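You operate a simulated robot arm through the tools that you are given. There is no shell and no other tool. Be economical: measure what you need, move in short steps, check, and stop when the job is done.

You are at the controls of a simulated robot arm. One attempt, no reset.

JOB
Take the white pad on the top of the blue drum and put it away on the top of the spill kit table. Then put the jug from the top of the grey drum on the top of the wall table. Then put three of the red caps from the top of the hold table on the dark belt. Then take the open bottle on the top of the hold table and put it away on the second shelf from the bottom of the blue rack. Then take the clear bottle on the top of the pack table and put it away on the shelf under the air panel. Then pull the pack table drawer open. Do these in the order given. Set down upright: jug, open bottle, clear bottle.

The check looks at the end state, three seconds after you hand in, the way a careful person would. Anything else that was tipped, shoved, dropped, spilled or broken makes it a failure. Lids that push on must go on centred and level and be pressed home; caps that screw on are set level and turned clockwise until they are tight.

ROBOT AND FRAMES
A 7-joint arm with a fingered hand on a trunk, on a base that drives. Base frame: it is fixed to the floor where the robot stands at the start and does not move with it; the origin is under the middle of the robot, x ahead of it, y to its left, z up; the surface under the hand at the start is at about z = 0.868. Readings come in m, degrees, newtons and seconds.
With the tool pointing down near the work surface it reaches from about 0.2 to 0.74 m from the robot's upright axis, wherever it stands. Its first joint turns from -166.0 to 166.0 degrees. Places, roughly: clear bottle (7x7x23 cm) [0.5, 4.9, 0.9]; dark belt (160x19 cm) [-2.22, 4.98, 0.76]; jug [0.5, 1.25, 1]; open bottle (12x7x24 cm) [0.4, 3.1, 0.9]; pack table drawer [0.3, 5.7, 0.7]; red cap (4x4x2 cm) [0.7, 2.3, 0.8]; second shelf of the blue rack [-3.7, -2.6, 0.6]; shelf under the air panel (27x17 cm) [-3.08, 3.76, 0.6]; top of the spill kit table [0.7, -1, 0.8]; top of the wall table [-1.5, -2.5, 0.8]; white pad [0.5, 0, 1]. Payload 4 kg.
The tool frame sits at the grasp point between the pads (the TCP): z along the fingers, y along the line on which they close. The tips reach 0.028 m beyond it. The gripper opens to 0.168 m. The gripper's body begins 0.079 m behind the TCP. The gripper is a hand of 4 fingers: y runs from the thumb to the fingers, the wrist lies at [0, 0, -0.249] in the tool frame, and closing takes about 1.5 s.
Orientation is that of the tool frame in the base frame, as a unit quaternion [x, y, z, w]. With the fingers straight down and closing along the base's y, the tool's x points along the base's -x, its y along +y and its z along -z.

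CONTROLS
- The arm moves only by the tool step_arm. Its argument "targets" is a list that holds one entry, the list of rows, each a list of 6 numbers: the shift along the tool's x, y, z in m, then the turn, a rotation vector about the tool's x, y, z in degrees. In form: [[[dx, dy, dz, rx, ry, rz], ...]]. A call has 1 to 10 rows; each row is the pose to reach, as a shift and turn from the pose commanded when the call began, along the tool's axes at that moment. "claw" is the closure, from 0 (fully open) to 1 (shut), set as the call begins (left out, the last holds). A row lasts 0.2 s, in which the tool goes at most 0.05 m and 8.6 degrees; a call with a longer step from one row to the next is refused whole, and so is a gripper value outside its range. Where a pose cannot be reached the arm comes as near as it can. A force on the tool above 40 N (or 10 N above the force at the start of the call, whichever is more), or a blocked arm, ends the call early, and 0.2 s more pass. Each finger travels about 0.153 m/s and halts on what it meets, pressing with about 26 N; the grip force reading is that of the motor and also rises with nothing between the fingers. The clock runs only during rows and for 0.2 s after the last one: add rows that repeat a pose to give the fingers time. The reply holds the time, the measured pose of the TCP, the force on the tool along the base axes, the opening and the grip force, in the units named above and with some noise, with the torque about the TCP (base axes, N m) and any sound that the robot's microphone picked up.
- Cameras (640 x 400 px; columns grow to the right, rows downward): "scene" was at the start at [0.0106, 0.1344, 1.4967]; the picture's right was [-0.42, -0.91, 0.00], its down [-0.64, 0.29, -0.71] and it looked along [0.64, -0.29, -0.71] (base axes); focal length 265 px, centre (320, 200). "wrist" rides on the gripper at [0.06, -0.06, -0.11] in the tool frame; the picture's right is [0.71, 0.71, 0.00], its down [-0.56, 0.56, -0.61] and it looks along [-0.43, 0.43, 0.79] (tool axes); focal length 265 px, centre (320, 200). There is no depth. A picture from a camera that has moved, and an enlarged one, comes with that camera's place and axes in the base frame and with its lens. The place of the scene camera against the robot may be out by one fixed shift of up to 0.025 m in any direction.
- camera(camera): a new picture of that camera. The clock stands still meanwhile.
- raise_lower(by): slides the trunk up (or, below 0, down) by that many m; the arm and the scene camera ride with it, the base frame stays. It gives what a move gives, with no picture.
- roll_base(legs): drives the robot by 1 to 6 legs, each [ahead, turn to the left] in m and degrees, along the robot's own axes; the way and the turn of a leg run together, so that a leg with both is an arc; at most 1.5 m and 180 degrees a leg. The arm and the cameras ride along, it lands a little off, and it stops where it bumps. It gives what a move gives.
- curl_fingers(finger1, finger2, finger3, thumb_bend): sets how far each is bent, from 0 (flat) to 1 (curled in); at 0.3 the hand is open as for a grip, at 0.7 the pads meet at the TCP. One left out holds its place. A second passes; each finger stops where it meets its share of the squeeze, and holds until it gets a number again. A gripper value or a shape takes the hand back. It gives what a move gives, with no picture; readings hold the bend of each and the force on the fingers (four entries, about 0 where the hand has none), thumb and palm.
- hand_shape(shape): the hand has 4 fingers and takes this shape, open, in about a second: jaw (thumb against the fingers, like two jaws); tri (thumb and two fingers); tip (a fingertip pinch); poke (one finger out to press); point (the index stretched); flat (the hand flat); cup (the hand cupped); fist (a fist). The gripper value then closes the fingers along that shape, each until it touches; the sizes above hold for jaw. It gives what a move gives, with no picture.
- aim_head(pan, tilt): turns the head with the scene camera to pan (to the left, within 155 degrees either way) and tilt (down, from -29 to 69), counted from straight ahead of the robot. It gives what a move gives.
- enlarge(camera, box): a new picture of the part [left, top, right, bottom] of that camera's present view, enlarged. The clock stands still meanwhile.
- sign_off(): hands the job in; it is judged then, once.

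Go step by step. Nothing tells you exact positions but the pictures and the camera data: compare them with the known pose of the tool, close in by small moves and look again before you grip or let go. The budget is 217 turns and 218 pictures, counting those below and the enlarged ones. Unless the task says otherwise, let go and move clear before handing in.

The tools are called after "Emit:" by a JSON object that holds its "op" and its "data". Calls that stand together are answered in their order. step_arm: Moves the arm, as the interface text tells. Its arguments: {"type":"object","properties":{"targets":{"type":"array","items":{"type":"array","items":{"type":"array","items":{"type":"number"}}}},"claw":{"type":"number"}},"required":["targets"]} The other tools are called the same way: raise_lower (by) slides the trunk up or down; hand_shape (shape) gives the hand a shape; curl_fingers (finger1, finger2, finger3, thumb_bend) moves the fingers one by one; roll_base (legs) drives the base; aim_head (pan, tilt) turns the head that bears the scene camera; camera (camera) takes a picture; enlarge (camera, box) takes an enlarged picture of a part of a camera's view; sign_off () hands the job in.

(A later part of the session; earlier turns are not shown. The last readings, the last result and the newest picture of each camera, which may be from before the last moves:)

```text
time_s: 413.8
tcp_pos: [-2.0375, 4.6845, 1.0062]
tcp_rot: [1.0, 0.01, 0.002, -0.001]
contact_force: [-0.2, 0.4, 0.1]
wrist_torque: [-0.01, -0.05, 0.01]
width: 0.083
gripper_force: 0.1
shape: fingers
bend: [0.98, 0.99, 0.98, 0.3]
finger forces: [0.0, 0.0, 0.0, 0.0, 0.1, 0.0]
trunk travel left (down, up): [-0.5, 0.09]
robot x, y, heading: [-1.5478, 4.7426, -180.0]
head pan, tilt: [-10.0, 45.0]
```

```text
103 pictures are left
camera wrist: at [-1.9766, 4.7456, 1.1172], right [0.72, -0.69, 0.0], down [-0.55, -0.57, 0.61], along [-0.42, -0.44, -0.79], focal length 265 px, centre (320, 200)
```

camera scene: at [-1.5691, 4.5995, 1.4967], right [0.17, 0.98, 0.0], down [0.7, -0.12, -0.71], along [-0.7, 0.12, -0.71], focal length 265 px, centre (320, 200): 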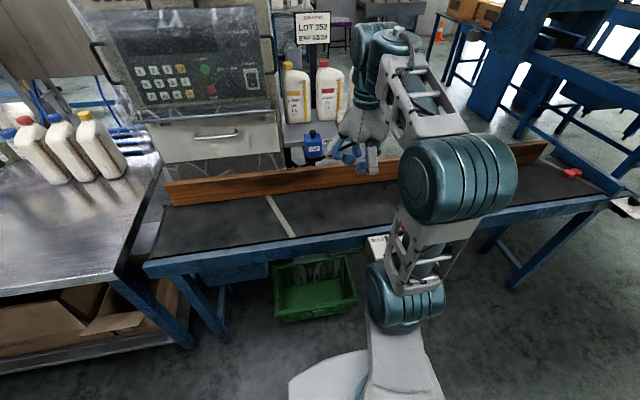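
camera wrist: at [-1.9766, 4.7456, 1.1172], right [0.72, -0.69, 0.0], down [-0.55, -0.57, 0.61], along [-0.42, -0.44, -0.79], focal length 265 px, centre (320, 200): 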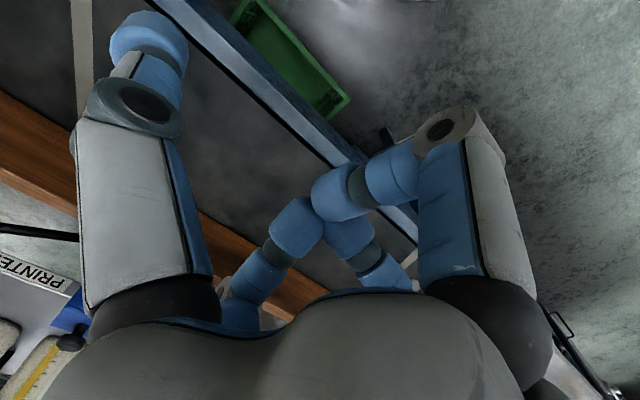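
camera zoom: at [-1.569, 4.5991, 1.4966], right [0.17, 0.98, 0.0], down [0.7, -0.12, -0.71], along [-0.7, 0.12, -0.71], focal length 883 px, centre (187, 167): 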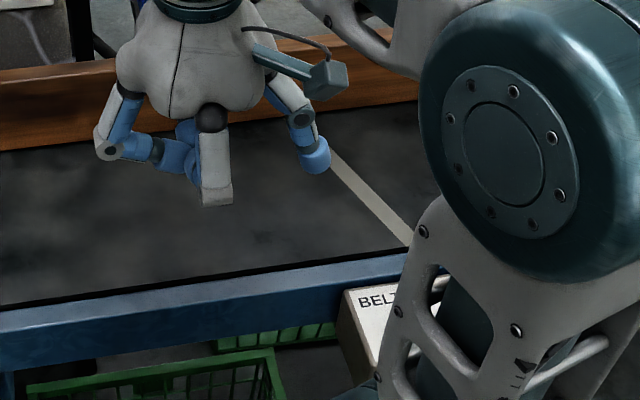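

The arm hides the box; I reopen the hand and move above the third cap, from where the wrist camera sees both cap and switch.

Emit:
{"op": "hand_shape", "data": {"shape": "jaw"}}

Emit:
{"op": "step_arm", "data": {"targets": [[[-0.006, -0.04, 0, 0, 0, 0], [-0.012, -0.08, 0, 0, 0, 0], [-0.018, -0.12, 0, 0, 0, 0], [-0.024, -0.16, 0, 0, 0, 0], [-0.03, -0.2, 0, 0, 0, 0], [-0.036, -0.24, 0, 0, 0, 0], [-0.042, -0.28, 0, 0, 0, 0], [-0.045, -0.305, 0, 0, 0, 0], [-0.045, -0.305, 0, 0, 0, 0]]], "claw": 0}}

Emit:
{"op": "camera", "data": {"camera": "wrist"}}

```text
time_s: 414.7
tcp_pos: [-2.0372, 4.6856, 1.0059]
tcp_rot: [1.0, 0.008, 0.001, -0.002]
contact_force: [0.8, -0.1, 0.4]
wrist_torque: [0.03, 0.0, -0.01]
width: 0.1679
gripper_force: 0.0
shape: jaw
bend: [0.3, 0.3, 0.3, 0.3]
finger forces: [0.0, 0.0, 0.1, 0.0, 0.0, 0.0]
trunk travel left (down, up): [-0.5, 0.09]
robot x, y, heading: [-1.5455, 4.7452, -179.7]
head pan, tilt: [-10.0, 45.0]
```

```text
time_s: 416.7
tcp_pos: [-2.089, 4.985, 1.0048]
tcp_rot: [1.0, 0.01, 0.0, -0.001]
contact_force: [0.2, -0.2, -0.4]
wrist_torque: [-0.01, 0.0, -0.03]
width: 0.1677
gripper_force: 0.0
shape: jaw
bend: [0.3, 0.3, 0.3, 0.3]
finger forces: [0.1, 0.0, 0.0, 0.1, 0.0, 0.1]
trunk travel left (down, up): [-0.5, 0.09]
robot x, y, heading: [-1.5464, 4.7427, -179.9]
head pan, tilt: [-10.0, 45.0]
```

```text
102 pictures are left
camera wrist: at [-2.0285, 5.0469, 1.1162], right [0.72, -0.69, 0.0], down [-0.55, -0.57, 0.61], along [-0.42, -0.44, -0.79], focal length 265 px, centre (320, 200)
```

wrist: 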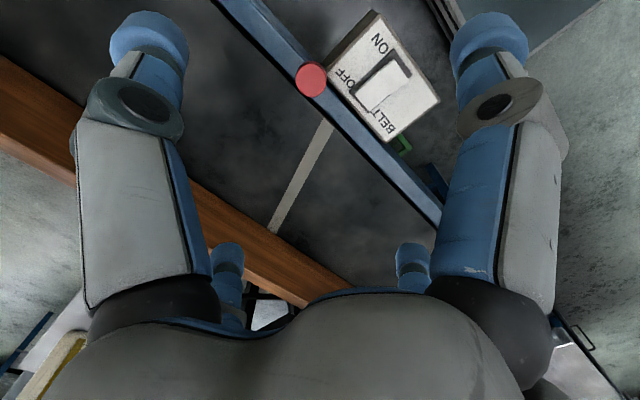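

The rocker now leans to OFF. The cap lies on the rail at about (−2.088, 4.998); box top is no higher than the rail, so a half-closed jaw grip fits. I lower over it.

Emit:
{"op": "step_arm", "data": {"targets": [[[0, -0.013, 0.03, 0, 0, 0], [0, -0.013, 0.07, 0, 0, 0], [0, -0.013, 0.11, 0, 0, 0], [0, -0.013, 0.14, 0, 0, 0], [0, -0.013, 0.14, 0, 0, 0]]], "claw": 0.4}}

Emit:
{"op": "camera", "data": {"camera": "wrist"}}

Emit:
{"op": "aim_head", "data": {"pan": -40, "tilt": 45}}

Emit:
{"op": "camera", "data": {"camera": "scene"}}

```text
time_s: 417.9
tcp_pos: [-2.0878, 4.9992, 0.8637]
tcp_rot: [1.0, 0.01, 0.0, -0.001]
contact_force: [0.3, -0.6, 0.1]
wrist_torque: [-0.01, -0.02, 0.01]
width: 0.101
gripper_force: 0.2
shape: jaw
bend: [0.3, 0.3, 0.3, 0.3]
finger forces: [0.1, 0.1, 0.0, 0.0, 0.0, 0.0]
trunk travel left (down, up): [-0.5, 0.09]
robot x, y, heading: [-1.5469, 4.7421, -180.0]
head pan, tilt: [-10.0, 45.0]
```

```text
101 pictures are left
camera wrist: at [-2.0288, 5.0606, 0.9748], right [0.72, -0.69, 0.0], down [-0.55, -0.57, 0.61], along [-0.42, -0.44, -0.79], focal length 265 px, centre (320, 200)
```

wrist: 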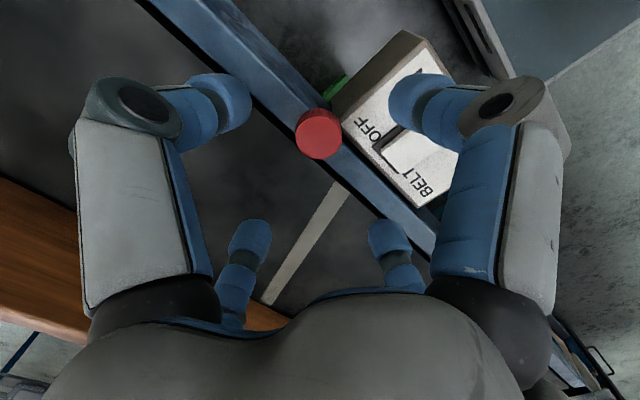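

```text
time_s: 418.8
tcp_pos: [-2.0883, 4.9995, 0.8647]
tcp_rot: [1.0, 0.009, 0.0, 0.0]
contact_force: [0.5, 0.1, -0.5]
wrist_torque: [0.0, -0.01, 0.02]
width: 0.1012
gripper_force: 0.0
shape: jaw
bend: [0.3, 0.3, 0.3, 0.3]
finger forces: [0.0, 0.0, 0.0, 0.1, 0.0, 0.1]
trunk travel left (down, up): [-0.5, 0.09]
robot x, y, heading: [-1.5469, 4.7464, -179.9]
head pan, tilt: [-40.0, 45.0]
```

```text
100 pictures are left
camera scene: at [-1.5514, 4.6377, 1.4967], right [0.64, 0.77, 0.0], down [0.54, -0.45, -0.71], along [-0.54, 0.45, -0.71], focal length 265 px, centre (320, 200)
```

scene: 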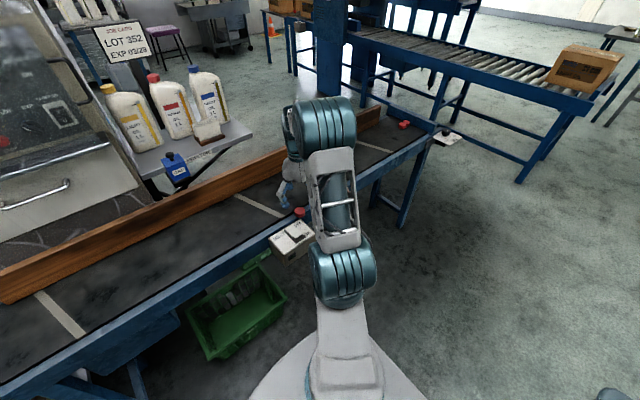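

The cap is centred and the light is off. I lower to gripping height over the rail.

Emit:
{"op": "step_arm", "data": {"targets": [[[0, 0, 0.03, 0, 0, 0], [0, 0, 0.05, 0, 0, 0], [0, 0, 0.06, 0, 0, 0], [0, 0, 0.068, 0, 0, 0], [0, 0, 0.068, 0, 0, 0]]]}}

Emit:
{"op": "camera", "data": {"camera": "wrist"}}

Emit:
{"op": "enlarge", "data": {"camera": "scene", "box": [240, 150, 360, 280]}}

```text
time_s: 420.0
tcp_pos: [-2.0874, 5.0001, 0.7989]
tcp_rot: [1.0, 0.009, 0.001, -0.001]
contact_force: [0.8, 0.3, -0.5]
wrist_torque: [0.01, -0.01, 0.02]
width: 0.1014
gripper_force: 0.0
shape: jaw
bend: [0.3, 0.3, 0.3, 0.3]
finger forces: [0.0, 0.2, 0.0, 0.0, 0.1, 0.0]
trunk travel left (down, up): [-0.5, 0.09]
robot x, y, heading: [-1.5468, 4.7425, -179.9]
head pan, tilt: [-40.0, 45.0]
```

```text
99 pictures are left
camera wrist: at [-2.0279, 5.0615, 0.9091], right [0.72, -0.69, 0.0], down [-0.55, -0.57, 0.61], along [-0.42, -0.44, -0.79], focal length 265 px, centre (320, 200)
```

wrist: 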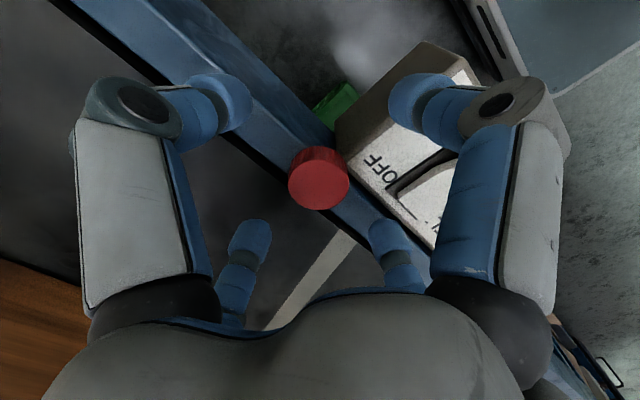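

```text
3.08 times, centred on (300, 215) of scene
camera zoom: at [-1.5514, 4.6378, 1.4967], right [0.64, 0.77, 0.0], down [0.54, -0.45, -0.71], along [-0.54, 0.45, -0.71], focal length 815 px, centre (382, 154)
```

zoom: 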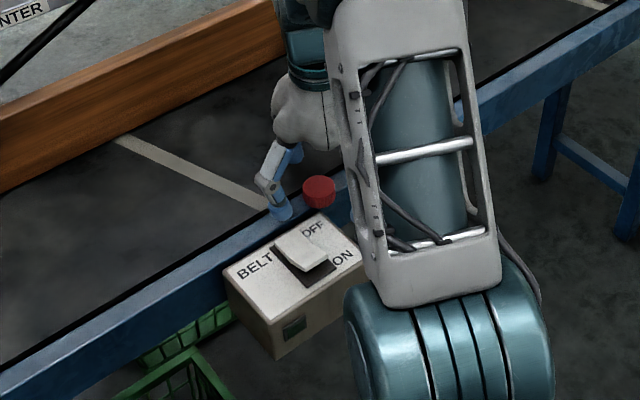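

Light off, rocker on OFF. I lower 5 mm more and close on the cap.

Emit:
{"op": "step_arm", "data": {"targets": [[[0, 0, 0.003, 0, 0, 0], [0, 0, 0.006, 0, 0, 0], [0, 0, 0.006, 0, 0, 0]]]}}

Emit:
{"op": "step_arm", "data": {"targets": [[[0, 0, 0, 0, 0, 0], [0, 0, 0, 0, 0, 0], [0, 0, 0, 0, 0, 0], [0, 0, 0, 0, 0, 0], [0, 0, 0, 0, 0, 0], [0, 0, 0, 0, 0, 0], [0, 0, 0, 0, 0, 0]]], "claw": 1}}

Emit:
{"op": "camera", "data": {"camera": "wrist"}}

```text
time_s: 420.8
tcp_pos: [-2.0866, 5.0004, 0.7936]
tcp_rot: [1.0, 0.01, 0.001, -0.001]
contact_force: [-0.5, 0.3, 0.7]
wrist_torque: [0.03, 0.03, 0.03]
width: 0.1014
gripper_force: 0.0
shape: jaw
bend: [0.3, 0.3, 0.3, 0.3]
finger forces: [0.1, 0.0, 0.1, 0.0, 0.1, 0.0]
trunk travel left (down, up): [-0.5, 0.09]
robot x, y, heading: [-1.5449, 4.7474, -180.4]
head pan, tilt: [-40.0, 45.0]
```

```text
time_s: 422.4
tcp_pos: [-2.087, 4.9998, 0.7948]
tcp_rot: [1.0, 0.008, 0.0, -0.001]
contact_force: [2.2, 0.3, 8.4]
wrist_torque: [-0.04, -0.12, -0.04]
width: 0.0311
gripper_force: 26.0
shape: jaw
bend: [0.78, 0.77, 0.78, 0.54]
finger forces: [30.4, 21.1, 24.5, 0.0, 20.2, 0.0]
trunk travel left (down, up): [-0.5, 0.09]
robot x, y, heading: [-1.5438, 4.7436, -180.0]
head pan, tilt: [-40.0, 45.0]
```

```text
97 pictures are left
camera wrist: at [-2.0265, 5.0617, 0.9051], right [0.72, -0.69, 0.0], down [-0.55, -0.57, 0.61], along [-0.43, -0.44, -0.79], focal length 265 px, centre (320, 200)
```

wrist: 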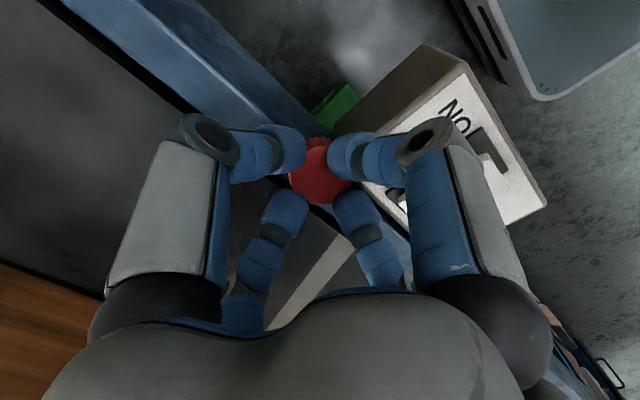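

The cap is gripped. I lift it, carry it over the belt centre and lower.

Emit:
{"op": "step_arm", "data": {"targets": [[[0, 0, -0.02, 0, 0, 0], [0, 0, -0.05, 0, 0, 0], [-0.03, 0.01, -0.07, 0, 0, 0], [-0.06, 0.02, -0.07, 0, 0, 0], [-0.09, 0.03, -0.07, 0, 0, 0], [-0.12, 0.04, -0.07, 0, 0, 0], [-0.148, 0.05, -0.07, 0, 0, 0], [-0.148, 0.05, -0.04, 0, 0, 0], [-0.148, 0.05, -0.015, 0, 0, 0], [-0.148, 0.05, -0.015, 0, 0, 0]]]}}

Emit:
{"op": "camera", "data": {"camera": "wrist"}}

```text
time_s: 424.6
tcp_pos: [-2.2335, 4.9488, 0.8079]
tcp_rot: [1.0, 0.009, 0.001, -0.001]
contact_force: [0.4, -0.4, -0.4]
wrist_torque: [0.01, -0.03, 0.03]
width: 0.0309
gripper_force: 26.1
shape: jaw
bend: [0.78, 0.77, 0.78, 0.55]
finger forces: [20.6, 19.5, 23.0, 0.0, 19.9, 0.0]
trunk travel left (down, up): [-0.5, 0.09]
robot x, y, heading: [-1.5421, 4.7429, -180.0]
head pan, tilt: [-40.0, 45.0]
```

```text
96 pictures are left
camera wrist: at [-2.1742, 5.0103, 0.9184], right [0.72, -0.69, 0.0], down [-0.55, -0.57, 0.61], along [-0.42, -0.44, -0.79], focal length 265 px, centre (320, 200)
```

wrist: 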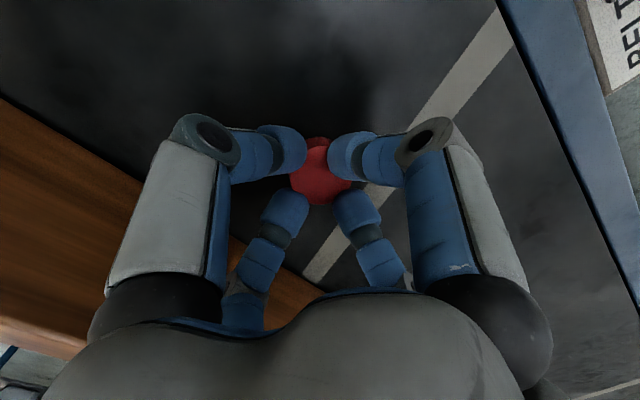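

Over the belt; lower the last centimetre carefully.

Emit:
{"op": "step_arm", "data": {"targets": [[[0, 0, 0.006, 0, 0, 0], [0, 0, 0.012, 0, 0, 0], [0, 0, 0.015, 0, 0, 0], [0, 0, 0.015, 0, 0, 0]]]}}

```text
time_s: 425.4
tcp_pos: [-2.2355, 4.948, 0.8017]
tcp_rot: [1.0, 0.009, -0.006, -0.002]
contact_force: [8.1, -3.1, 23.5]
wrist_torque: [-0.07, -0.7, -0.04]
width: 0.032
gripper_force: 26.2
shape: jaw
bend: [0.79, 0.77, 0.77, 0.55]
finger forces: [42.6, 24.9, 21.4, 0.0, 24.2, 0.0]
trunk travel left (down, up): [-0.5, 0.09]
robot x, y, heading: [-1.5446, 4.7438, -180.0]
head pan, tilt: [-40.0, 45.0]
stopped in row 4: the force on the tool passed its limit at 43 N (the readings are from after the stop); the commanded pose is now the measured one
```

Contact came a bit higher than expected; I ease up and look before releasing.

Emit:
{"op": "step_arm", "data": {"targets": [[[0, 0, -0.002, 0, 0, 0], [0, 0, -0.004, 0, 0, 0], [0, 0, -0.004, 0, 0, 0]]]}}

Emit:
{"op": "enlarge", "data": {"camera": "wrist", "box": [220, 90, 420, 250]}}

Emit:
{"op": "enlarge", "data": {"camera": "scene", "box": [220, 130, 340, 250]}}

```text
time_s: 426.2
tcp_pos: [-2.236, 4.9484, 0.8022]
tcp_rot: [1.0, 0.009, -0.004, -0.003]
contact_force: [5.9, -1.6, 9.5]
wrist_torque: [-0.09, -0.44, -0.07]
width: 0.0313
gripper_force: 25.6
shape: jaw
bend: [0.79, 0.77, 0.77, 0.55]
finger forces: [33.2, 23.3, 20.7, 0.0, 22.6, 0.0]
trunk travel left (down, up): [-0.5, 0.09]
robot x, y, heading: [-1.5474, 4.7437, -179.9]
head pan, tilt: [-40.0, 45.0]
```

```text
2.50 times, centred on (320, 170) of wrist
camera zoom: at [-2.1749, 5.0098, 0.9123], right [0.72, -0.69, -0.01], down [-0.54, -0.57, 0.62], along [-0.43, -0.44, -0.79], focal length 664 px, centre (320, 275)
```

zoom: 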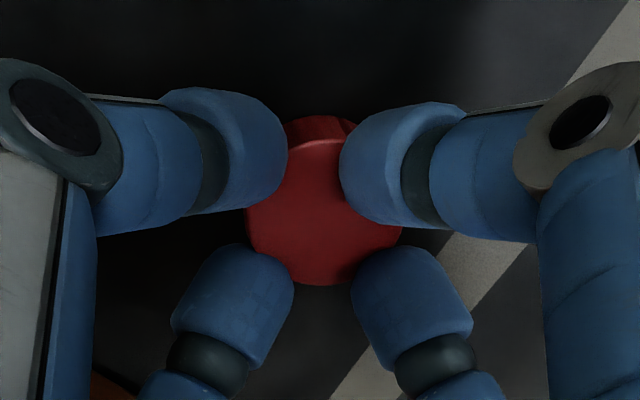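

```text
3.33 times, centred on (280, 190) of scene
camera zoom: at [-1.5496, 4.6372, 1.4965], right [0.64, 0.77, 0.0], down [0.54, -0.45, -0.71], along [-0.54, 0.45, -0.71], focal length 883 px, centre (453, 233)
```

zoom: 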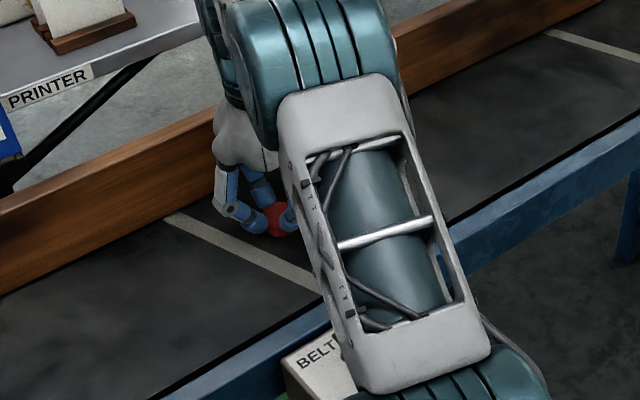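

The cap leans slightly in the fingers but touches the belt; on release it should settle flat. I open partway.

Emit:
{"op": "step_arm", "data": {"targets": [[[0, 0, 0, 0, 0, 0], [0, 0, 0, 0, 0, 0], [0, 0, 0, 0, 0, 0], [0, 0, 0, 0, 0, 0]]], "claw": 0.5}}

Emit:
{"op": "camera", "data": {"camera": "wrist"}}

```text
time_s: 427.2
tcp_pos: [-2.2382, 4.9495, 0.803]
tcp_rot: [1.0, 0.009, -0.004, -0.003]
contact_force: [0.0, 0.6, -0.6]
wrist_torque: [0.01, -0.01, -0.03]
width: 0.0835
gripper_force: 0.1
shape: jaw
bend: [0.34, 0.34, 0.34, 0.34]
finger forces: [0.0, 0.1, 0.0, 0.0, 0.1, 0.0]
trunk travel left (down, up): [-0.5, 0.09]
robot x, y, heading: [-1.5499, 4.7484, -179.8]
head pan, tilt: [-40.0, 45.0]
```

```text
93 pictures are left
camera wrist: at [-2.1762, 5.0103, 0.9118], right [0.72, -0.69, -0.01], down [-0.54, -0.57, 0.62], along [-0.43, -0.44, -0.79], focal length 265 px, centre (320, 200)
```

wrist: 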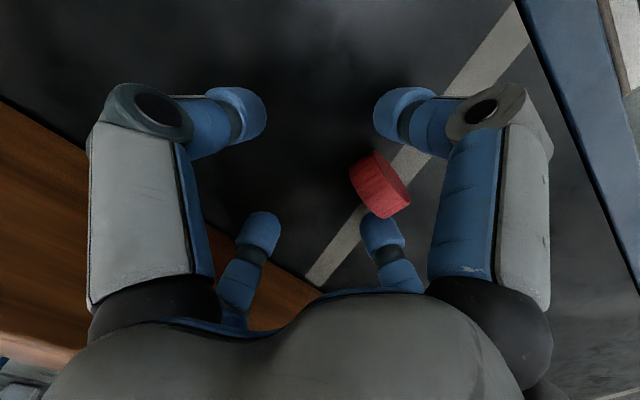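

The cap has come to rest on its edge. I look closely before moving.

Emit:
{"op": "enlarge", "data": {"camera": "wrist", "box": [300, 110, 460, 250]}}

Emit:
{"op": "enlarge", "data": {"camera": "scene", "box": [240, 160, 320, 220]}}

```text
2.86 times, centred on (380, 180) of wrist
camera zoom: at [-2.1762, 5.0103, 0.9118], right [0.72, -0.69, -0.01], down [-0.54, -0.57, 0.62], along [-0.43, -0.44, -0.79], focal length 758 px, centre (149, 257)
```

zoom: 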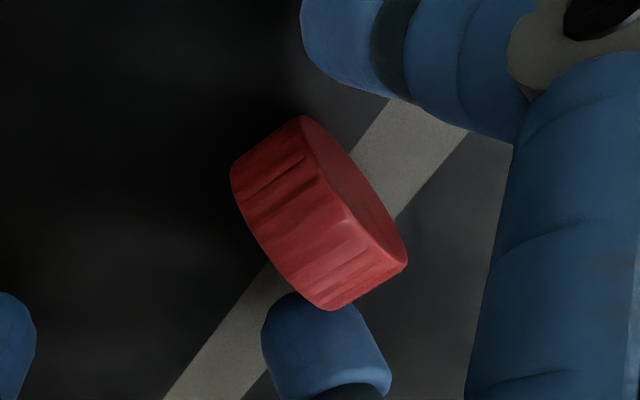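

```text
6.67 times, centred on (280, 190) of scene
camera zoom: at [-1.5514, 4.6378, 1.4967], right [0.64, 0.77, 0.0], down [0.54, -0.45, -0.71], along [-0.54, 0.45, -0.71], focal length 1766 px, centre (587, 267)
```

zoom: 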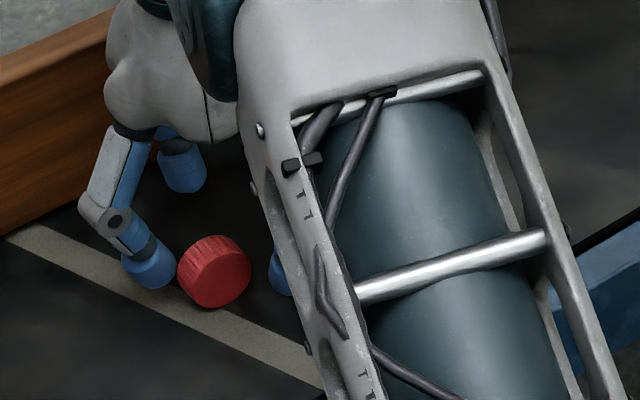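

It stands on its edge, flat face toward the robot, resting by one finger. I raise the hand slowly and see whether it falls flat by itself.

Emit:
{"op": "step_arm", "data": {"targets": [[[0, 0, -0.01, 0, 0, 0], [0, 0, -0.02, 0, 0, 0], [0, 0, -0.04, 0, 0, 0], [0, 0, -0.07, 0, 0, 0], [0, 0, -0.1, 0, 0, 0], [0, 0, -0.1, 0, 0, 0]]]}}

Emit:
{"op": "camera", "data": {"camera": "wrist"}}

```text
time_s: 428.6
tcp_pos: [-2.2346, 4.9488, 0.9032]
tcp_rot: [1.0, 0.008, -0.003, -0.001]
contact_force: [-1.1, 0.7, 0.0]
wrist_torque: [-0.01, -0.01, -0.03]
width: 0.0833
gripper_force: 0.1
shape: jaw
bend: [0.34, 0.34, 0.34, 0.34]
finger forces: [0.0, 0.0, 0.1, 0.0, 0.0, 0.0]
trunk travel left (down, up): [-0.5, 0.09]
robot x, y, heading: [-1.5483, 4.7427, -179.9]
head pan, tilt: [-40.0, 45.0]
```

```text
90 pictures are left
camera wrist: at [-2.1746, 5.0098, 1.0129], right [0.72, -0.69, -0.01], down [-0.54, -0.57, 0.62], along [-0.43, -0.44, -0.79], focal length 265 px, centre (320, 200)
```

wrist: 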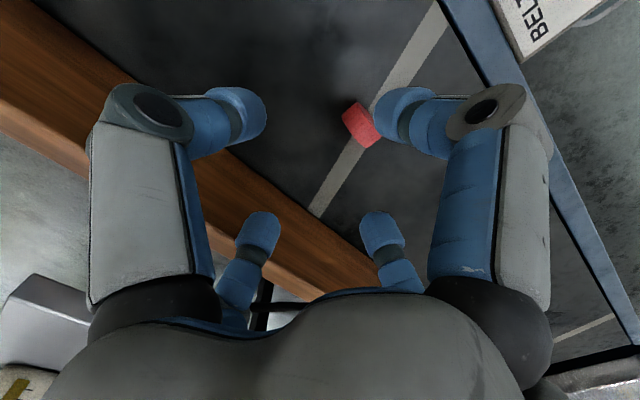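

The cap stays standing on edge at (−2.214, 4.916). I close the hand, come down on its robot side and tip it over flat with a gentle push at its top.

Emit:
{"op": "step_arm", "data": {"targets": [[[0.025, 0.011, 0, 0, 0, 0], [0.05, 0.022, 0, 0, 0, 0], [0.075, 0.033, 0, 0, 0, 0], [0.075, 0.033, 0, 0, 0, 0], [0.075, 0.033, 0.03, 0, 0, 0], [0.075, 0.033, 0.06, 0, 0, 0], [0.075, 0.033, 0.08, 0, 0, 0], [0.075, 0.033, 0.092, 0, 0, 0], [0.075, 0.033, 0.092, 0, 0, 0]]], "claw": 1}}

Emit:
{"op": "camera", "data": {"camera": "wrist"}}

Emit:
{"op": "enlarge", "data": {"camera": "scene", "box": [220, 140, 340, 240]}}

```text
time_s: 430.6
tcp_pos: [-2.1611, 4.9189, 0.8099]
tcp_rot: [1.0, 0.009, -0.004, -0.002]
contact_force: [-1.0, -0.1, 0.7]
wrist_torque: [0.0, -0.02, -0.02]
width: 0.0
gripper_force: 26.2
shape: jaw
bend: [0.7, 0.7, 0.7, 0.7]
finger forces: [0.0, 0.0, 0.0, 0.1, 0.0, 0.0]
trunk travel left (down, up): [-0.5, 0.09]
robot x, y, heading: [-1.5473, 4.7456, -179.8]
head pan, tilt: [-40.0, 45.0]
```

```text
89 pictures are left
camera wrist: at [-2.1006, 4.9791, 0.9198], right [0.72, -0.69, -0.01], down [-0.54, -0.57, 0.62], along [-0.43, -0.44, -0.79], focal length 265 px, centre (320, 200)
```

wrist: 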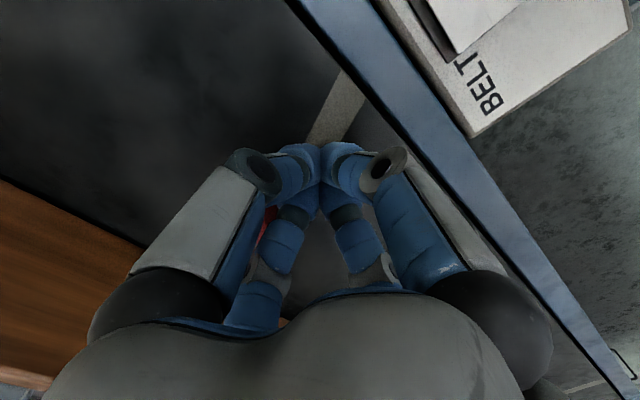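

```text
4.00 times, centred on (280, 190) of scene
camera zoom: at [-1.5513, 4.6377, 1.4967], right [0.64, 0.77, 0.0], down [0.54, -0.45, -0.71], along [-0.54, 0.45, -0.71], focal length 1060 px, centre (480, 240)
```

zoom: 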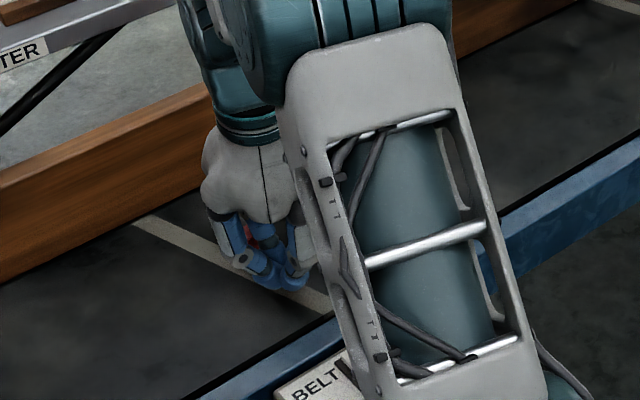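

The closed fingertips are just on the robot side of the cap. Now a slow push of 5 cm toward the belt's far side.

Emit:
{"op": "step_arm", "data": {"targets": [[[-0.01, 0, 0, 0, 0, 0], [-0.02, 0, 0, 0, 0, 0], [-0.03, 0, 0, 0, 0, 0], [-0.04, 0, 0, 0, 0, 0], [-0.05, 0, 0, 0, 0, 0], [-0.05, 0, -0.03, 0, 0, 0], [-0.03, 0, -0.06, 0, 0, 0], [0, 0, -0.09, 0, 0, 0], [0, 0, -0.12, 0, 0, 0]]]}}

Emit:
{"op": "camera", "data": {"camera": "wrist"}}

```text
time_s: 432.6
tcp_pos: [-2.1601, 4.9157, 0.9304]
tcp_rot: [1.0, 0.009, -0.004, -0.001]
contact_force: [1.0, -0.1, -0.1]
wrist_torque: [-0.02, 0.03, 0.0]
width: 0.0001
gripper_force: 26.3
shape: jaw
bend: [0.7, 0.7, 0.7, 0.7]
finger forces: [0.0, 0.0, 0.1, 0.0, 0.0, 0.1]
trunk travel left (down, up): [-0.5, 0.09]
robot x, y, heading: [-1.5433, 4.741, -179.9]
head pan, tilt: [-40.0, 45.0]
```

```text
87 pictures are left
camera wrist: at [-2.0994, 4.9775, 1.0406], right [0.72, -0.69, -0.01], down [-0.54, -0.57, 0.62], along [-0.43, -0.44, -0.79], focal length 265 px, centre (320, 200)
```

wrist: 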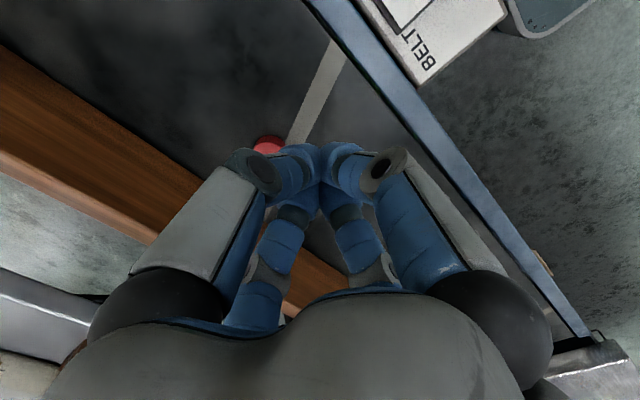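

Cap is partly hidden; I open the hand and move back to see how it lies.

Emit:
{"op": "step_arm", "data": {"targets": [[[0.02, 0.03, -0.02, 0, 0, 0], [0.04, 0.06, -0.04, 0, 0, 0], [0.06, 0.1, -0.06, 0, 0, 0], [0.08, 0.14, -0.08, 0, 0, 0], [0.08, 0.18, -0.1, 0, 0, 0], [0.08, 0.18, -0.12, 0, 0, 0]]], "claw": 0}}

Emit:
{"op": "camera", "data": {"camera": "scene"}}

Emit:
{"op": "enlarge", "data": {"camera": "scene", "box": [210, 140, 330, 240]}}

```text
time_s: 434.0
tcp_pos: [-2.0749, 4.7382, 1.0488]
tcp_rot: [1.0, 0.009, -0.004, -0.002]
contact_force: [0.6, 0.3, -0.5]
wrist_torque: [0.0, 0.0, 0.02]
width: 0.1677
gripper_force: 0.0
shape: jaw
bend: [0.3, 0.3, 0.3, 0.3]
finger forces: [0.1, 0.0, 0.0, 0.0, 0.1, 0.0]
trunk travel left (down, up): [-0.5, 0.09]
robot x, y, heading: [-1.5479, 4.7442, -180.1]
head pan, tilt: [-40.0, 45.0]
```

```text
86 pictures are left
camera scene: at [-1.5514, 4.6374, 1.4966], right [0.64, 0.77, 0.0], down [0.54, -0.45, -0.71], along [-0.54, 0.45, -0.71], focal length 265 px, centre (320, 200)
```

scene: 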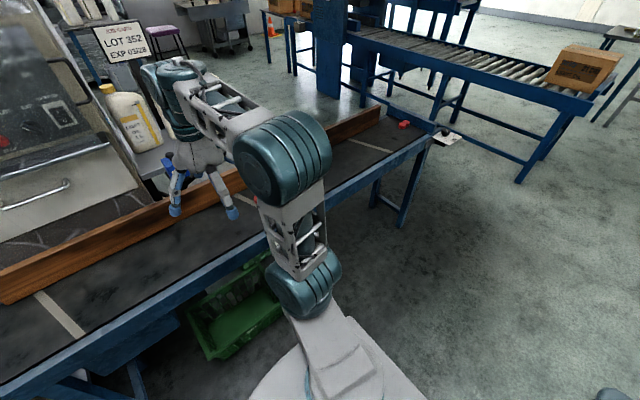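

```text
4.00 times, centred on (270, 190) of scene
camera zoom: at [-1.5514, 4.6374, 1.4966], right [0.64, 0.77, 0.0], down [0.54, -0.45, -0.71], along [-0.54, 0.45, -0.71], focal length 1060 px, centre (520, 240)
```

zoom: 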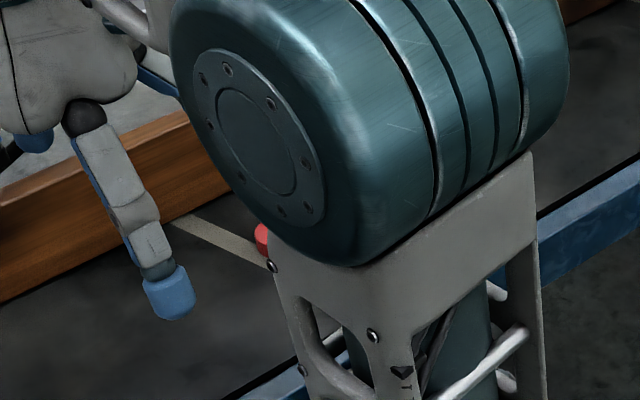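

The arm hides it. I back away (hand is high and clear) and look again.

Emit:
{"op": "roll_base", "data": {"legs": [[-0.25, 0]]}}

Emit:
{"op": "aim_head", "data": {"pan": -30, "tilt": 38}}

Emit:
{"op": "camera", "data": {"camera": "scene"}}

```text
time_s: 435.8
tcp_pos: [-1.8262, 4.7368, 1.0479]
tcp_rot: [1.0, 0.01, -0.003, -0.002]
contact_force: [0.4, 0.5, 0.2]
wrist_torque: [0.0, 0.0, 0.03]
width: 0.1681
gripper_force: 0.0
shape: jaw
bend: [0.3, 0.3, 0.3, 0.3]
finger forces: [0.0, 0.0, 0.1, 0.0, 0.0, 0.1]
trunk travel left (down, up): [-0.5, 0.09]
robot x, y, heading: [-1.2979, 4.7427, -179.9]
head pan, tilt: [-40.0, 45.0]
```

```text
time_s: 436.6
tcp_pos: [-1.8252, 4.7361, 1.05]
tcp_rot: [1.0, 0.01, -0.004, -0.002]
contact_force: [1.2, 0.0, -0.4]
wrist_torque: [-0.01, 0.0, 0.01]
width: 0.1681
gripper_force: 0.2
shape: jaw
bend: [0.3, 0.3, 0.3, 0.3]
finger forces: [0.0, 0.0, 0.0, 0.0, 0.0, 0.0]
trunk travel left (down, up): [-0.5, 0.09]
robot x, y, heading: [-1.2956, 4.742, -180.2]
head pan, tilt: [-30.0, 38.0]
```

```text
84 pictures are left
camera scene: at [-1.3136, 4.629, 1.5069], right [0.5, 0.87, 0.0], down [0.53, -0.31, -0.79], along [-0.68, 0.39, -0.62], focal length 265 px, centre (320, 200)
```

scene: 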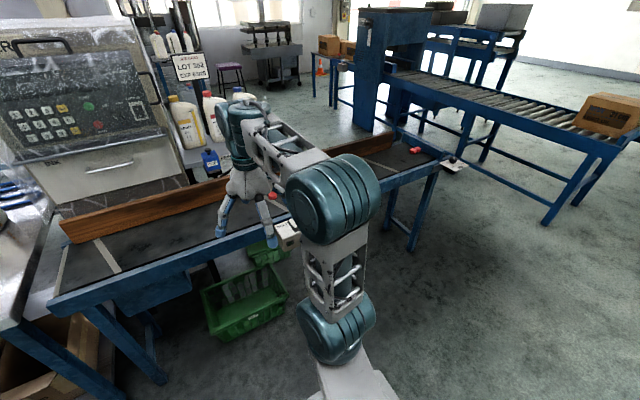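

Emit:
{"op": "enlarge", "data": {"camera": "scene", "box": [250, 170, 310, 215]}}

Emit:
{"op": "enlarge", "data": {"camera": "scene", "box": [380, 120, 470, 190]}}

```text
8.89 times, centred on (280, 192) of scene
camera zoom: at [-1.3136, 4.629, 1.5069], right [0.5, 0.87, 0.0], down [0.53, -0.31, -0.79], along [-0.68, 0.39, -0.62], focal length 2355 px, centre (676, 267)
```

zoom: 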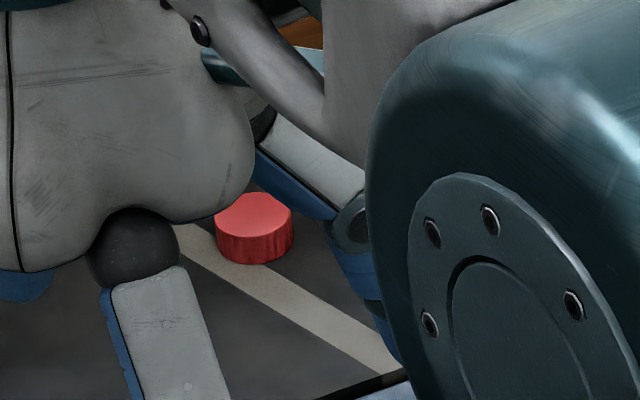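

```text
5.71 times, centred on (425, 155) of scene
camera zoom: at [-1.3136, 4.629, 1.5069], right [0.5, 0.87, 0.0], down [0.53, -0.31, -0.79], along [-0.68, 0.39, -0.62], focal length 1514 px, centre (-280, 457)
```

zoom: 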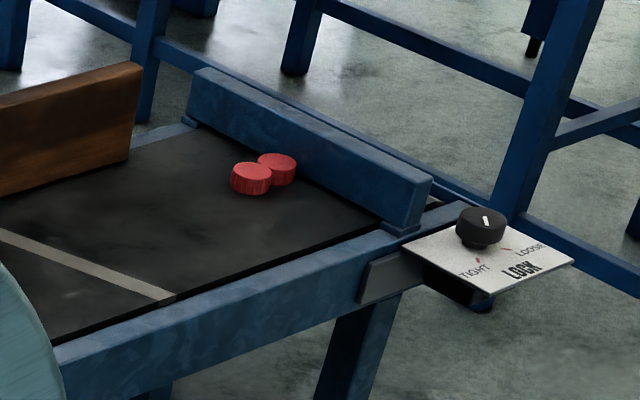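

All three caps lie flat on the belt and it is switched off. Next the open bottle: I drive to the hold table near (−0.6, 3.15).

Emit:
{"op": "roll_base", "data": {"legs": [[0, 113.7], [0.87, 0], [0.865, 0], [0, 66.4]]}}

Emit:
{"op": "aim_head", "data": {"pan": 0, "tilt": 40}}

Emit:
{"op": "camera", "data": {"camera": "scene"}}

```text
time_s: 453.0
tcp_pos: [-0.0905, 3.1568, 1.0491]
tcp_rot: [-0.007, 1.0, -0.002, 0.003]
contact_force: [0.3, 0.6, 0.1]
wrist_torque: [0.02, 0.0, 0.02]
width: 0.1678
gripper_force: 0.0
shape: jaw
bend: [0.3, 0.3, 0.3, 0.3]
finger forces: [0.1, 0.0, 0.1, 0.1, 0.1, 0.0]
trunk travel left (down, up): [-0.5, 0.09]
robot x, y, heading: [-0.6195, 3.155, -0.4]
head pan, tilt: [-30.0, 38.0]
```

```text
time_s: 453.9
tcp_pos: [-0.0901, 3.158, 1.0511]
tcp_rot: [-0.007, 1.0, -0.002, 0.004]
contact_force: [0.9, -0.9, -0.6]
wrist_torque: [0.03, 0.0, -0.02]
width: 0.1677
gripper_force: 0.1
shape: jaw
bend: [0.3, 0.3, 0.3, 0.3]
finger forces: [0.0, 0.0, 0.1, 0.0, 0.0, 0.0]
trunk travel left (down, up): [-0.5, 0.09]
robot x, y, heading: [-0.6195, 3.1535, -0.4]
head pan, tilt: [0.0, 40.0]
```

```text
81 pictures are left
camera scene: at [-0.5978, 3.3227, 1.5039], right [-0.01, -1.0, 0.0], down [-0.64, 0.0, -0.77], along [0.77, 0.0, -0.64], focal length 265 px, centre (320, 200)
```

scene: 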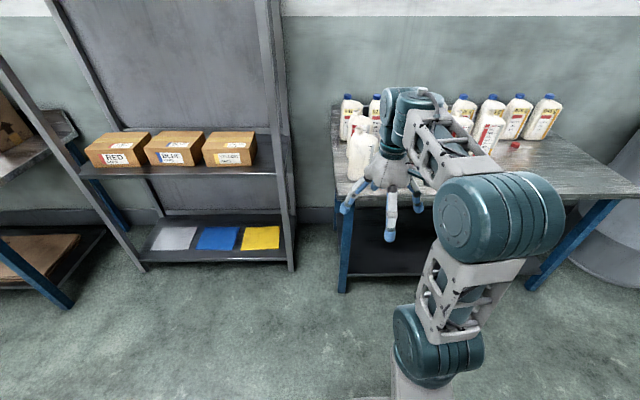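

The bottle stands at the table's left front corner. A rack shelf leaves no height for a hand from above, so I want a level grip from the front with thumb and middle finger; I test how far the other two fingers fold away at bend 0.

Emit:
{"op": "curl_fingers", "data": {"finger1": 0, "finger2": 0.3, "finger3": 0, "thumb_bend": 0.3}}

Emit:
{"op": "enlarge", "data": {"camera": "scene", "box": [320, 80, 480, 260]}}

```text
time_s: 454.9
tcp_pos: [-0.0912, 3.1566, 1.049]
tcp_rot: [-0.006, 1.0, -0.002, 0.004]
contact_force: [-0.9, 0.9, 0.1]
wrist_torque: [0.01, 0.03, -0.01]
width: 0.1433
gripper_force: 0.1
shape: fingers
bend: [0.0, 0.3, 0.0, 0.3]
finger forces: [0.1, 0.0, 0.0, 0.0, 0.0, 0.1]
trunk travel left (down, up): [-0.5, 0.09]
robot x, y, heading: [-0.6224, 3.1527, -0.2]
head pan, tilt: [0.0, 40.0]
```

```text
2.22 times, centred on (400, 170) of scene
camera zoom: at [-0.5978, 3.3227, 1.5039], right [0.0, -1.0, 0.0], down [-0.64, 0.0, -0.77], along [0.77, 0.0, -0.64], focal length 589 px, centre (142, 267)
```

zoom: 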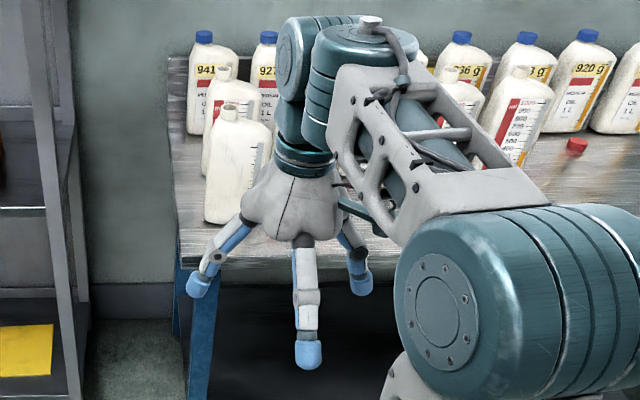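

At bend 0 the spare fingers still stand about 12 cm out, level with the TCP, so I'll grip the bottle's sides with the tips of thumb and middle finger from the front, high enough for the lower finger to clear. I now pitch the tool to horizontal, pointing forward.

Emit:
{"op": "step_arm", "data": {"targets": [[[-0.012, 0, 0, 0, -8.5, 0], [-0.024, 0, 0, 0, -17, 0], [-0.036, 0, 0, 0, -25.5, 0], [-0.048, 0, 0, 0, -34, 0], [-0.06, 0, 0, 0, -42.5, 0], [-0.072, 0, 0, 0, -51, 0], [-0.084, 0, 0, 0, -59.5, 0], [-0.096, 0, 0, 0, -68, 0], [-0.108, 0, 0, 0, -76.5, 0], [-0.12, 0, 0, 0, -85, 0]]]}}

Emit:
{"op": "camera", "data": {"camera": "scene"}}

Emit:
{"op": "camera", "data": {"camera": "wrist"}}

```text
time_s: 457.1
tcp_pos: [0.0297, 3.1613, 1.0496]
tcp_rot: [-0.007, 0.734, 0.002, 0.679]
contact_force: [0.5, 0.3, -0.4]
wrist_torque: [-0.07, 0.0, -0.03]
width: 0.1435
gripper_force: 0.1
shape: fingers
bend: [0.0, 0.3, 0.0, 0.3]
finger forces: [0.0, 0.0, 0.0, 0.0, 0.0, 0.1]
trunk travel left (down, up): [-0.5, 0.09]
robot x, y, heading: [-0.6207, 3.156, -0.2]
head pan, tilt: [0.0, 40.0]
```

```text
79 pictures are left
camera scene: at [-0.5976, 3.3241, 1.5038], right [0.0, -1.0, 0.0], down [-0.64, 0.0, -0.77], along [0.77, 0.0, -0.64], focal length 265 px, centre (320, 200)
```

scene: 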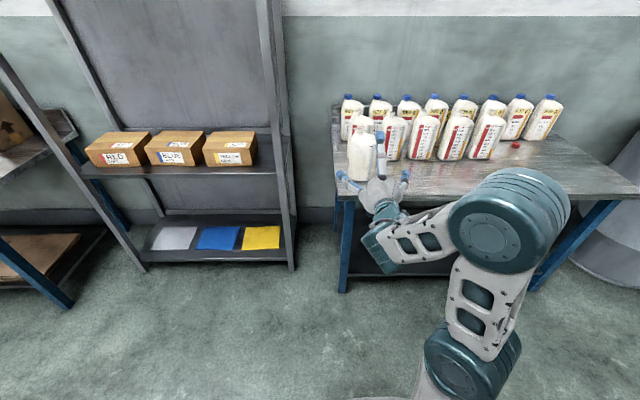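

```text
78 pictures are left
camera wrist: at [-0.082, 3.0984, 0.999], right [-0.07, 0.7, -0.71], down [-0.58, 0.55, 0.6], along [0.81, 0.45, 0.37], focal length 265 px, centre (320, 200)
```

wrist: 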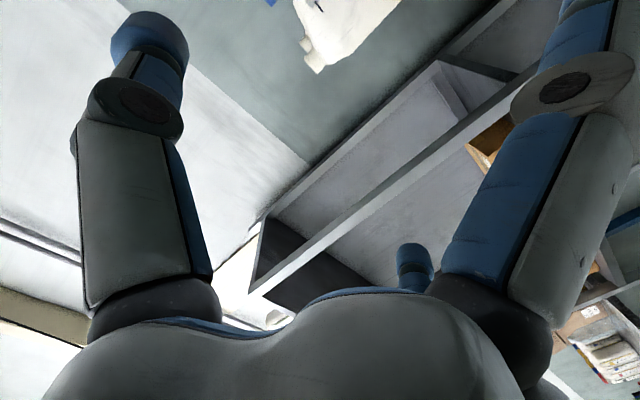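

The tool is level. I zoom on bottle and hand for alignment, and level the last 5°.

Emit:
{"op": "step_arm", "data": {"targets": [[[0.03, -0.008, 0, 0, -1.5, 0], [0.06, -0.016, 0, 0, -3, 0], [0.09, -0.024, 0, 0, -4.7, 0], [0.1, -0.024, 0, 0, -4.7, 0], [0.1, -0.024, 0, 0, -4.7, 0]]]}}

Emit:
{"op": "enlarge", "data": {"camera": "scene", "box": [310, 80, 470, 260]}}

```text
time_s: 458.3
tcp_pos: [0.0225, 3.134, 0.949]
tcp_rot: [-0.007, 0.706, 0.004, 0.708]
contact_force: [0.6, 0.0, 0.2]
wrist_torque: [0.01, 0.0, 0.0]
width: 0.1436
gripper_force: 0.0
shape: fingers
bend: [0.0, 0.3, 0.0, 0.3]
finger forces: [0.0, 0.2, 0.0, 0.1, 0.0, 0.0]
trunk travel left (down, up): [-0.5, 0.09]
robot x, y, heading: [-0.6176, 3.155, -0.2]
head pan, tilt: [0.0, 40.0]
```

```text
2.22 times, centred on (390, 170) of scene
camera zoom: at [-0.5978, 3.3228, 1.5039], right [0.0, -1.0, 0.0], down [-0.64, 0.0, -0.77], along [0.77, 0.0, -0.64], focal length 589 px, centre (164, 267)
```

zoom: 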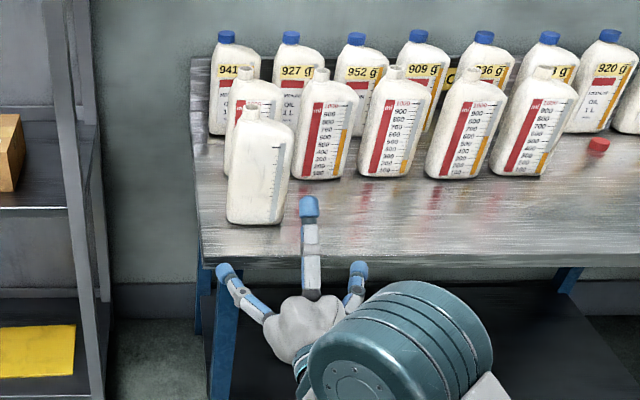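

Bottle front face is around x≈0.38, centre y≈3.13, turned about 5°. I align the hand in y and yaw, and drive closer.

Emit:
{"op": "step_arm", "data": {"targets": [[[0, -0.003, 0, 2.5, 0, 0], [0, -0.006, 0, 5, 0, 0], [0, -0.006, 0, 5, 0, 0]]]}}

Emit:
{"op": "roll_base", "data": {"legs": [[0.26, 0]]}}

Emit:
{"op": "camera", "data": {"camera": "scene"}}

Emit:
{"op": "camera", "data": {"camera": "wrist"}}

```text
time_s: 459.1
tcp_pos: [0.0225, 3.1277, 0.9499]
tcp_rot: [0.023, 0.706, -0.027, 0.708]
contact_force: [-0.1, 0.3, 0.1]
wrist_torque: [0.04, 0.0, 0.01]
width: 0.1434
gripper_force: 0.0
shape: fingers
bend: [0.0, 0.3, 0.0, 0.3]
finger forces: [0.0, 0.0, 0.0, 0.0, 0.1, 0.1]
trunk travel left (down, up): [-0.5, 0.09]
robot x, y, heading: [-0.62, 3.1548, -0.3]
head pan, tilt: [0.0, 40.0]
```

```text
time_s: 461.0
tcp_pos: [0.2825, 3.1236, 0.9492]
tcp_rot: [0.027, 0.706, -0.03, 0.707]
contact_force: [-0.6, 0.4, 0.4]
wrist_torque: [0.04, 0.01, 0.02]
width: 0.1432
gripper_force: 0.0
shape: fingers
bend: [0.0, 0.3, 0.0, 0.3]
finger forces: [0.0, 0.1, 0.0, 0.1, 0.0, 0.0]
trunk travel left (down, up): [-0.5, 0.09]
robot x, y, heading: [-0.3568, 3.1519, -0.6]
head pan, tilt: [0.0, 40.0]
```

```text
76 pictures are left
camera scene: at [-0.3365, 3.3207, 1.5039], right [-0.01, -1.0, 0.0], down [-0.64, 0.01, -0.77], along [0.77, -0.01, -0.64], focal length 265 px, centre (320, 200)
```

scene: 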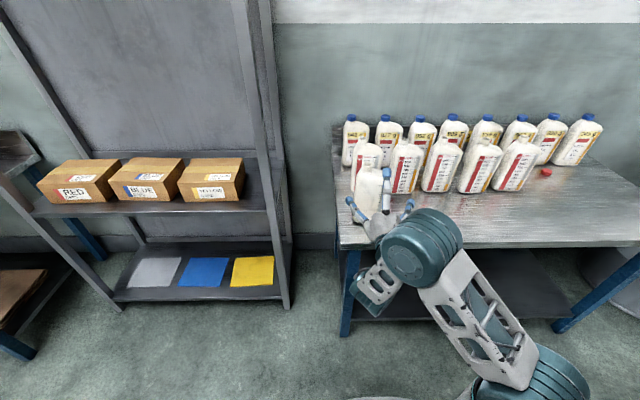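

```text
75 pictures are left
camera wrist: at [0.1696, 3.0719, 0.8904], right [0.06, 0.7, -0.71], down [-0.57, 0.61, 0.55], along [0.82, 0.37, 0.43], focal length 265 px, centre (320, 200)
```

wrist: 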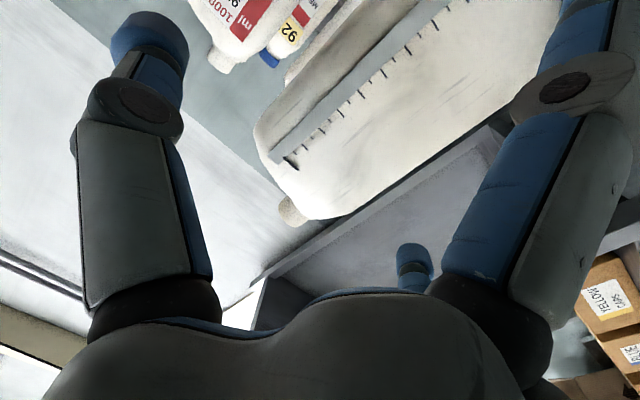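

Bottle centre is y≈3.135. I advance most of the way with the bottle between thumb and finger, then look.

Emit:
{"op": "step_arm", "data": {"targets": [[[0, 0.006, 0.02, 0, 0, 0], [0, 0.012, 0.04, 0, 0, 0], [0, 0.017, 0.06, 0, 0, 0], [0, 0.017, 0.07, 0, 0, 0], [0, 0.017, 0.07, 0, 0, 0]]]}}

Emit:
{"op": "enlarge", "data": {"camera": "scene", "box": [310, 130, 450, 260]}}

Emit:
{"op": "camera", "data": {"camera": "wrist"}}

```text
time_s: 462.2
tcp_pos: [0.3536, 3.1355, 0.9497]
tcp_rot: [0.027, 0.706, -0.029, 0.707]
contact_force: [-0.4, 0.3, 0.0]
wrist_torque: [0.04, 0.01, 0.06]
width: 0.1437
gripper_force: 0.1
shape: fingers
bend: [0.0, 0.3, 0.0, 0.3]
finger forces: [0.1, 0.0, 0.0, 0.0, 0.1, 0.0]
trunk travel left (down, up): [-0.5, 0.09]
robot x, y, heading: [-0.3584, 3.1554, -0.7]
head pan, tilt: [0.0, 40.0]
```

```text
3.08 times, centred on (380, 195) of scene
camera zoom: at [-0.3365, 3.3207, 1.5039], right [-0.01, -1.0, 0.0], down [-0.64, 0.01, -0.77], along [0.77, -0.01, -0.64], focal length 815 px, centre (135, 215)
```

zoom: 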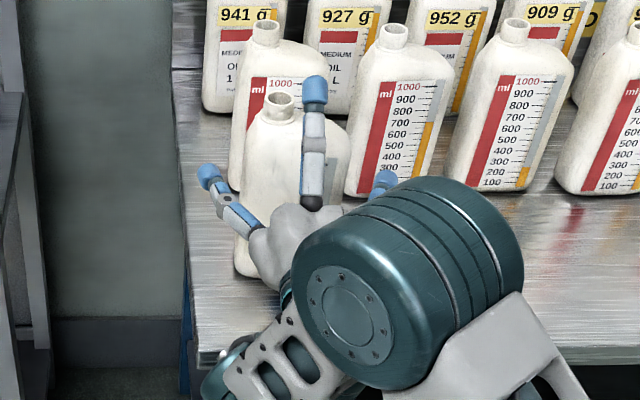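

```text
73 pictures are left
camera wrist: at [0.2401, 3.0832, 0.8899], right [0.06, 0.7, -0.71], down [-0.57, 0.61, 0.55], along [0.82, 0.37, 0.43], focal length 265 px, centre (320, 200)
```

wrist: 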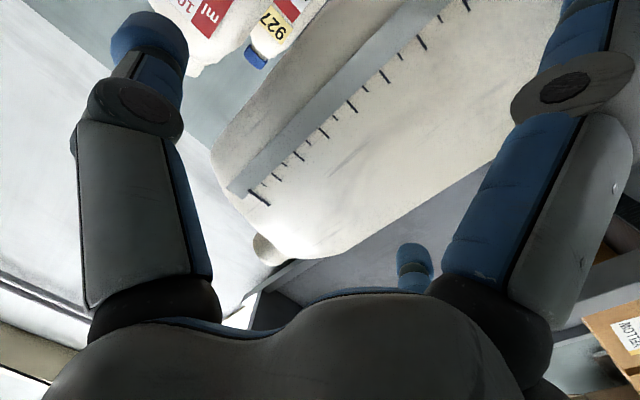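

Well aligned. I creep forward the last centimetre or two, watching finger forces.

Emit:
{"op": "step_arm", "data": {"targets": [[[0, -0.003, 0.005, 0, 0, 0], [0, -0.003, 0.01, 0, 0, 0], [0, -0.003, 0.014, 0, 0, 0], [0, -0.003, 0.014, 0, 0, 0]]]}}

Emit:
{"op": "camera", "data": {"camera": "wrist"}}

```text
time_s: 463.2
tcp_pos: [0.3675, 3.1308, 0.9493]
tcp_rot: [0.027, 0.706, -0.03, 0.707]
contact_force: [-0.6, -0.1, 1.2]
wrist_torque: [-0.01, 0.02, 0.01]
width: 0.1436
gripper_force: 0.5
shape: fingers
bend: [0.0, 0.3, 0.0, 0.3]
finger forces: [0.2, 0.0, 0.0, 0.0, 0.1, 0.1]
trunk travel left (down, up): [-0.5, 0.09]
robot x, y, heading: [-0.3579, 3.1548, -0.4]
head pan, tilt: [0.0, 40.0]
```

```text
72 pictures are left
camera wrist: at [0.2538, 3.0792, 0.8897], right [0.06, 0.7, -0.71], down [-0.57, 0.61, 0.55], along [0.82, 0.37, 0.43], focal length 265 px, centre (320, 200)
```

wrist: 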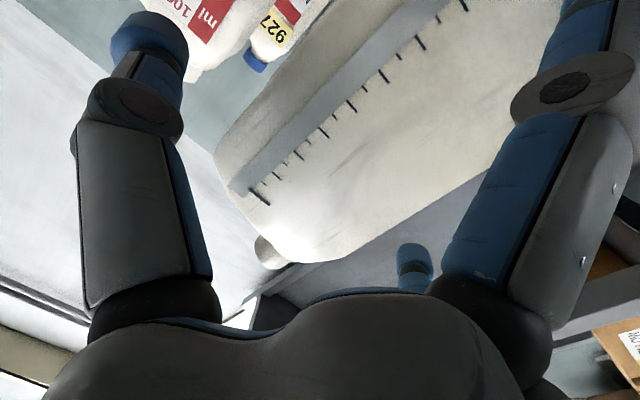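

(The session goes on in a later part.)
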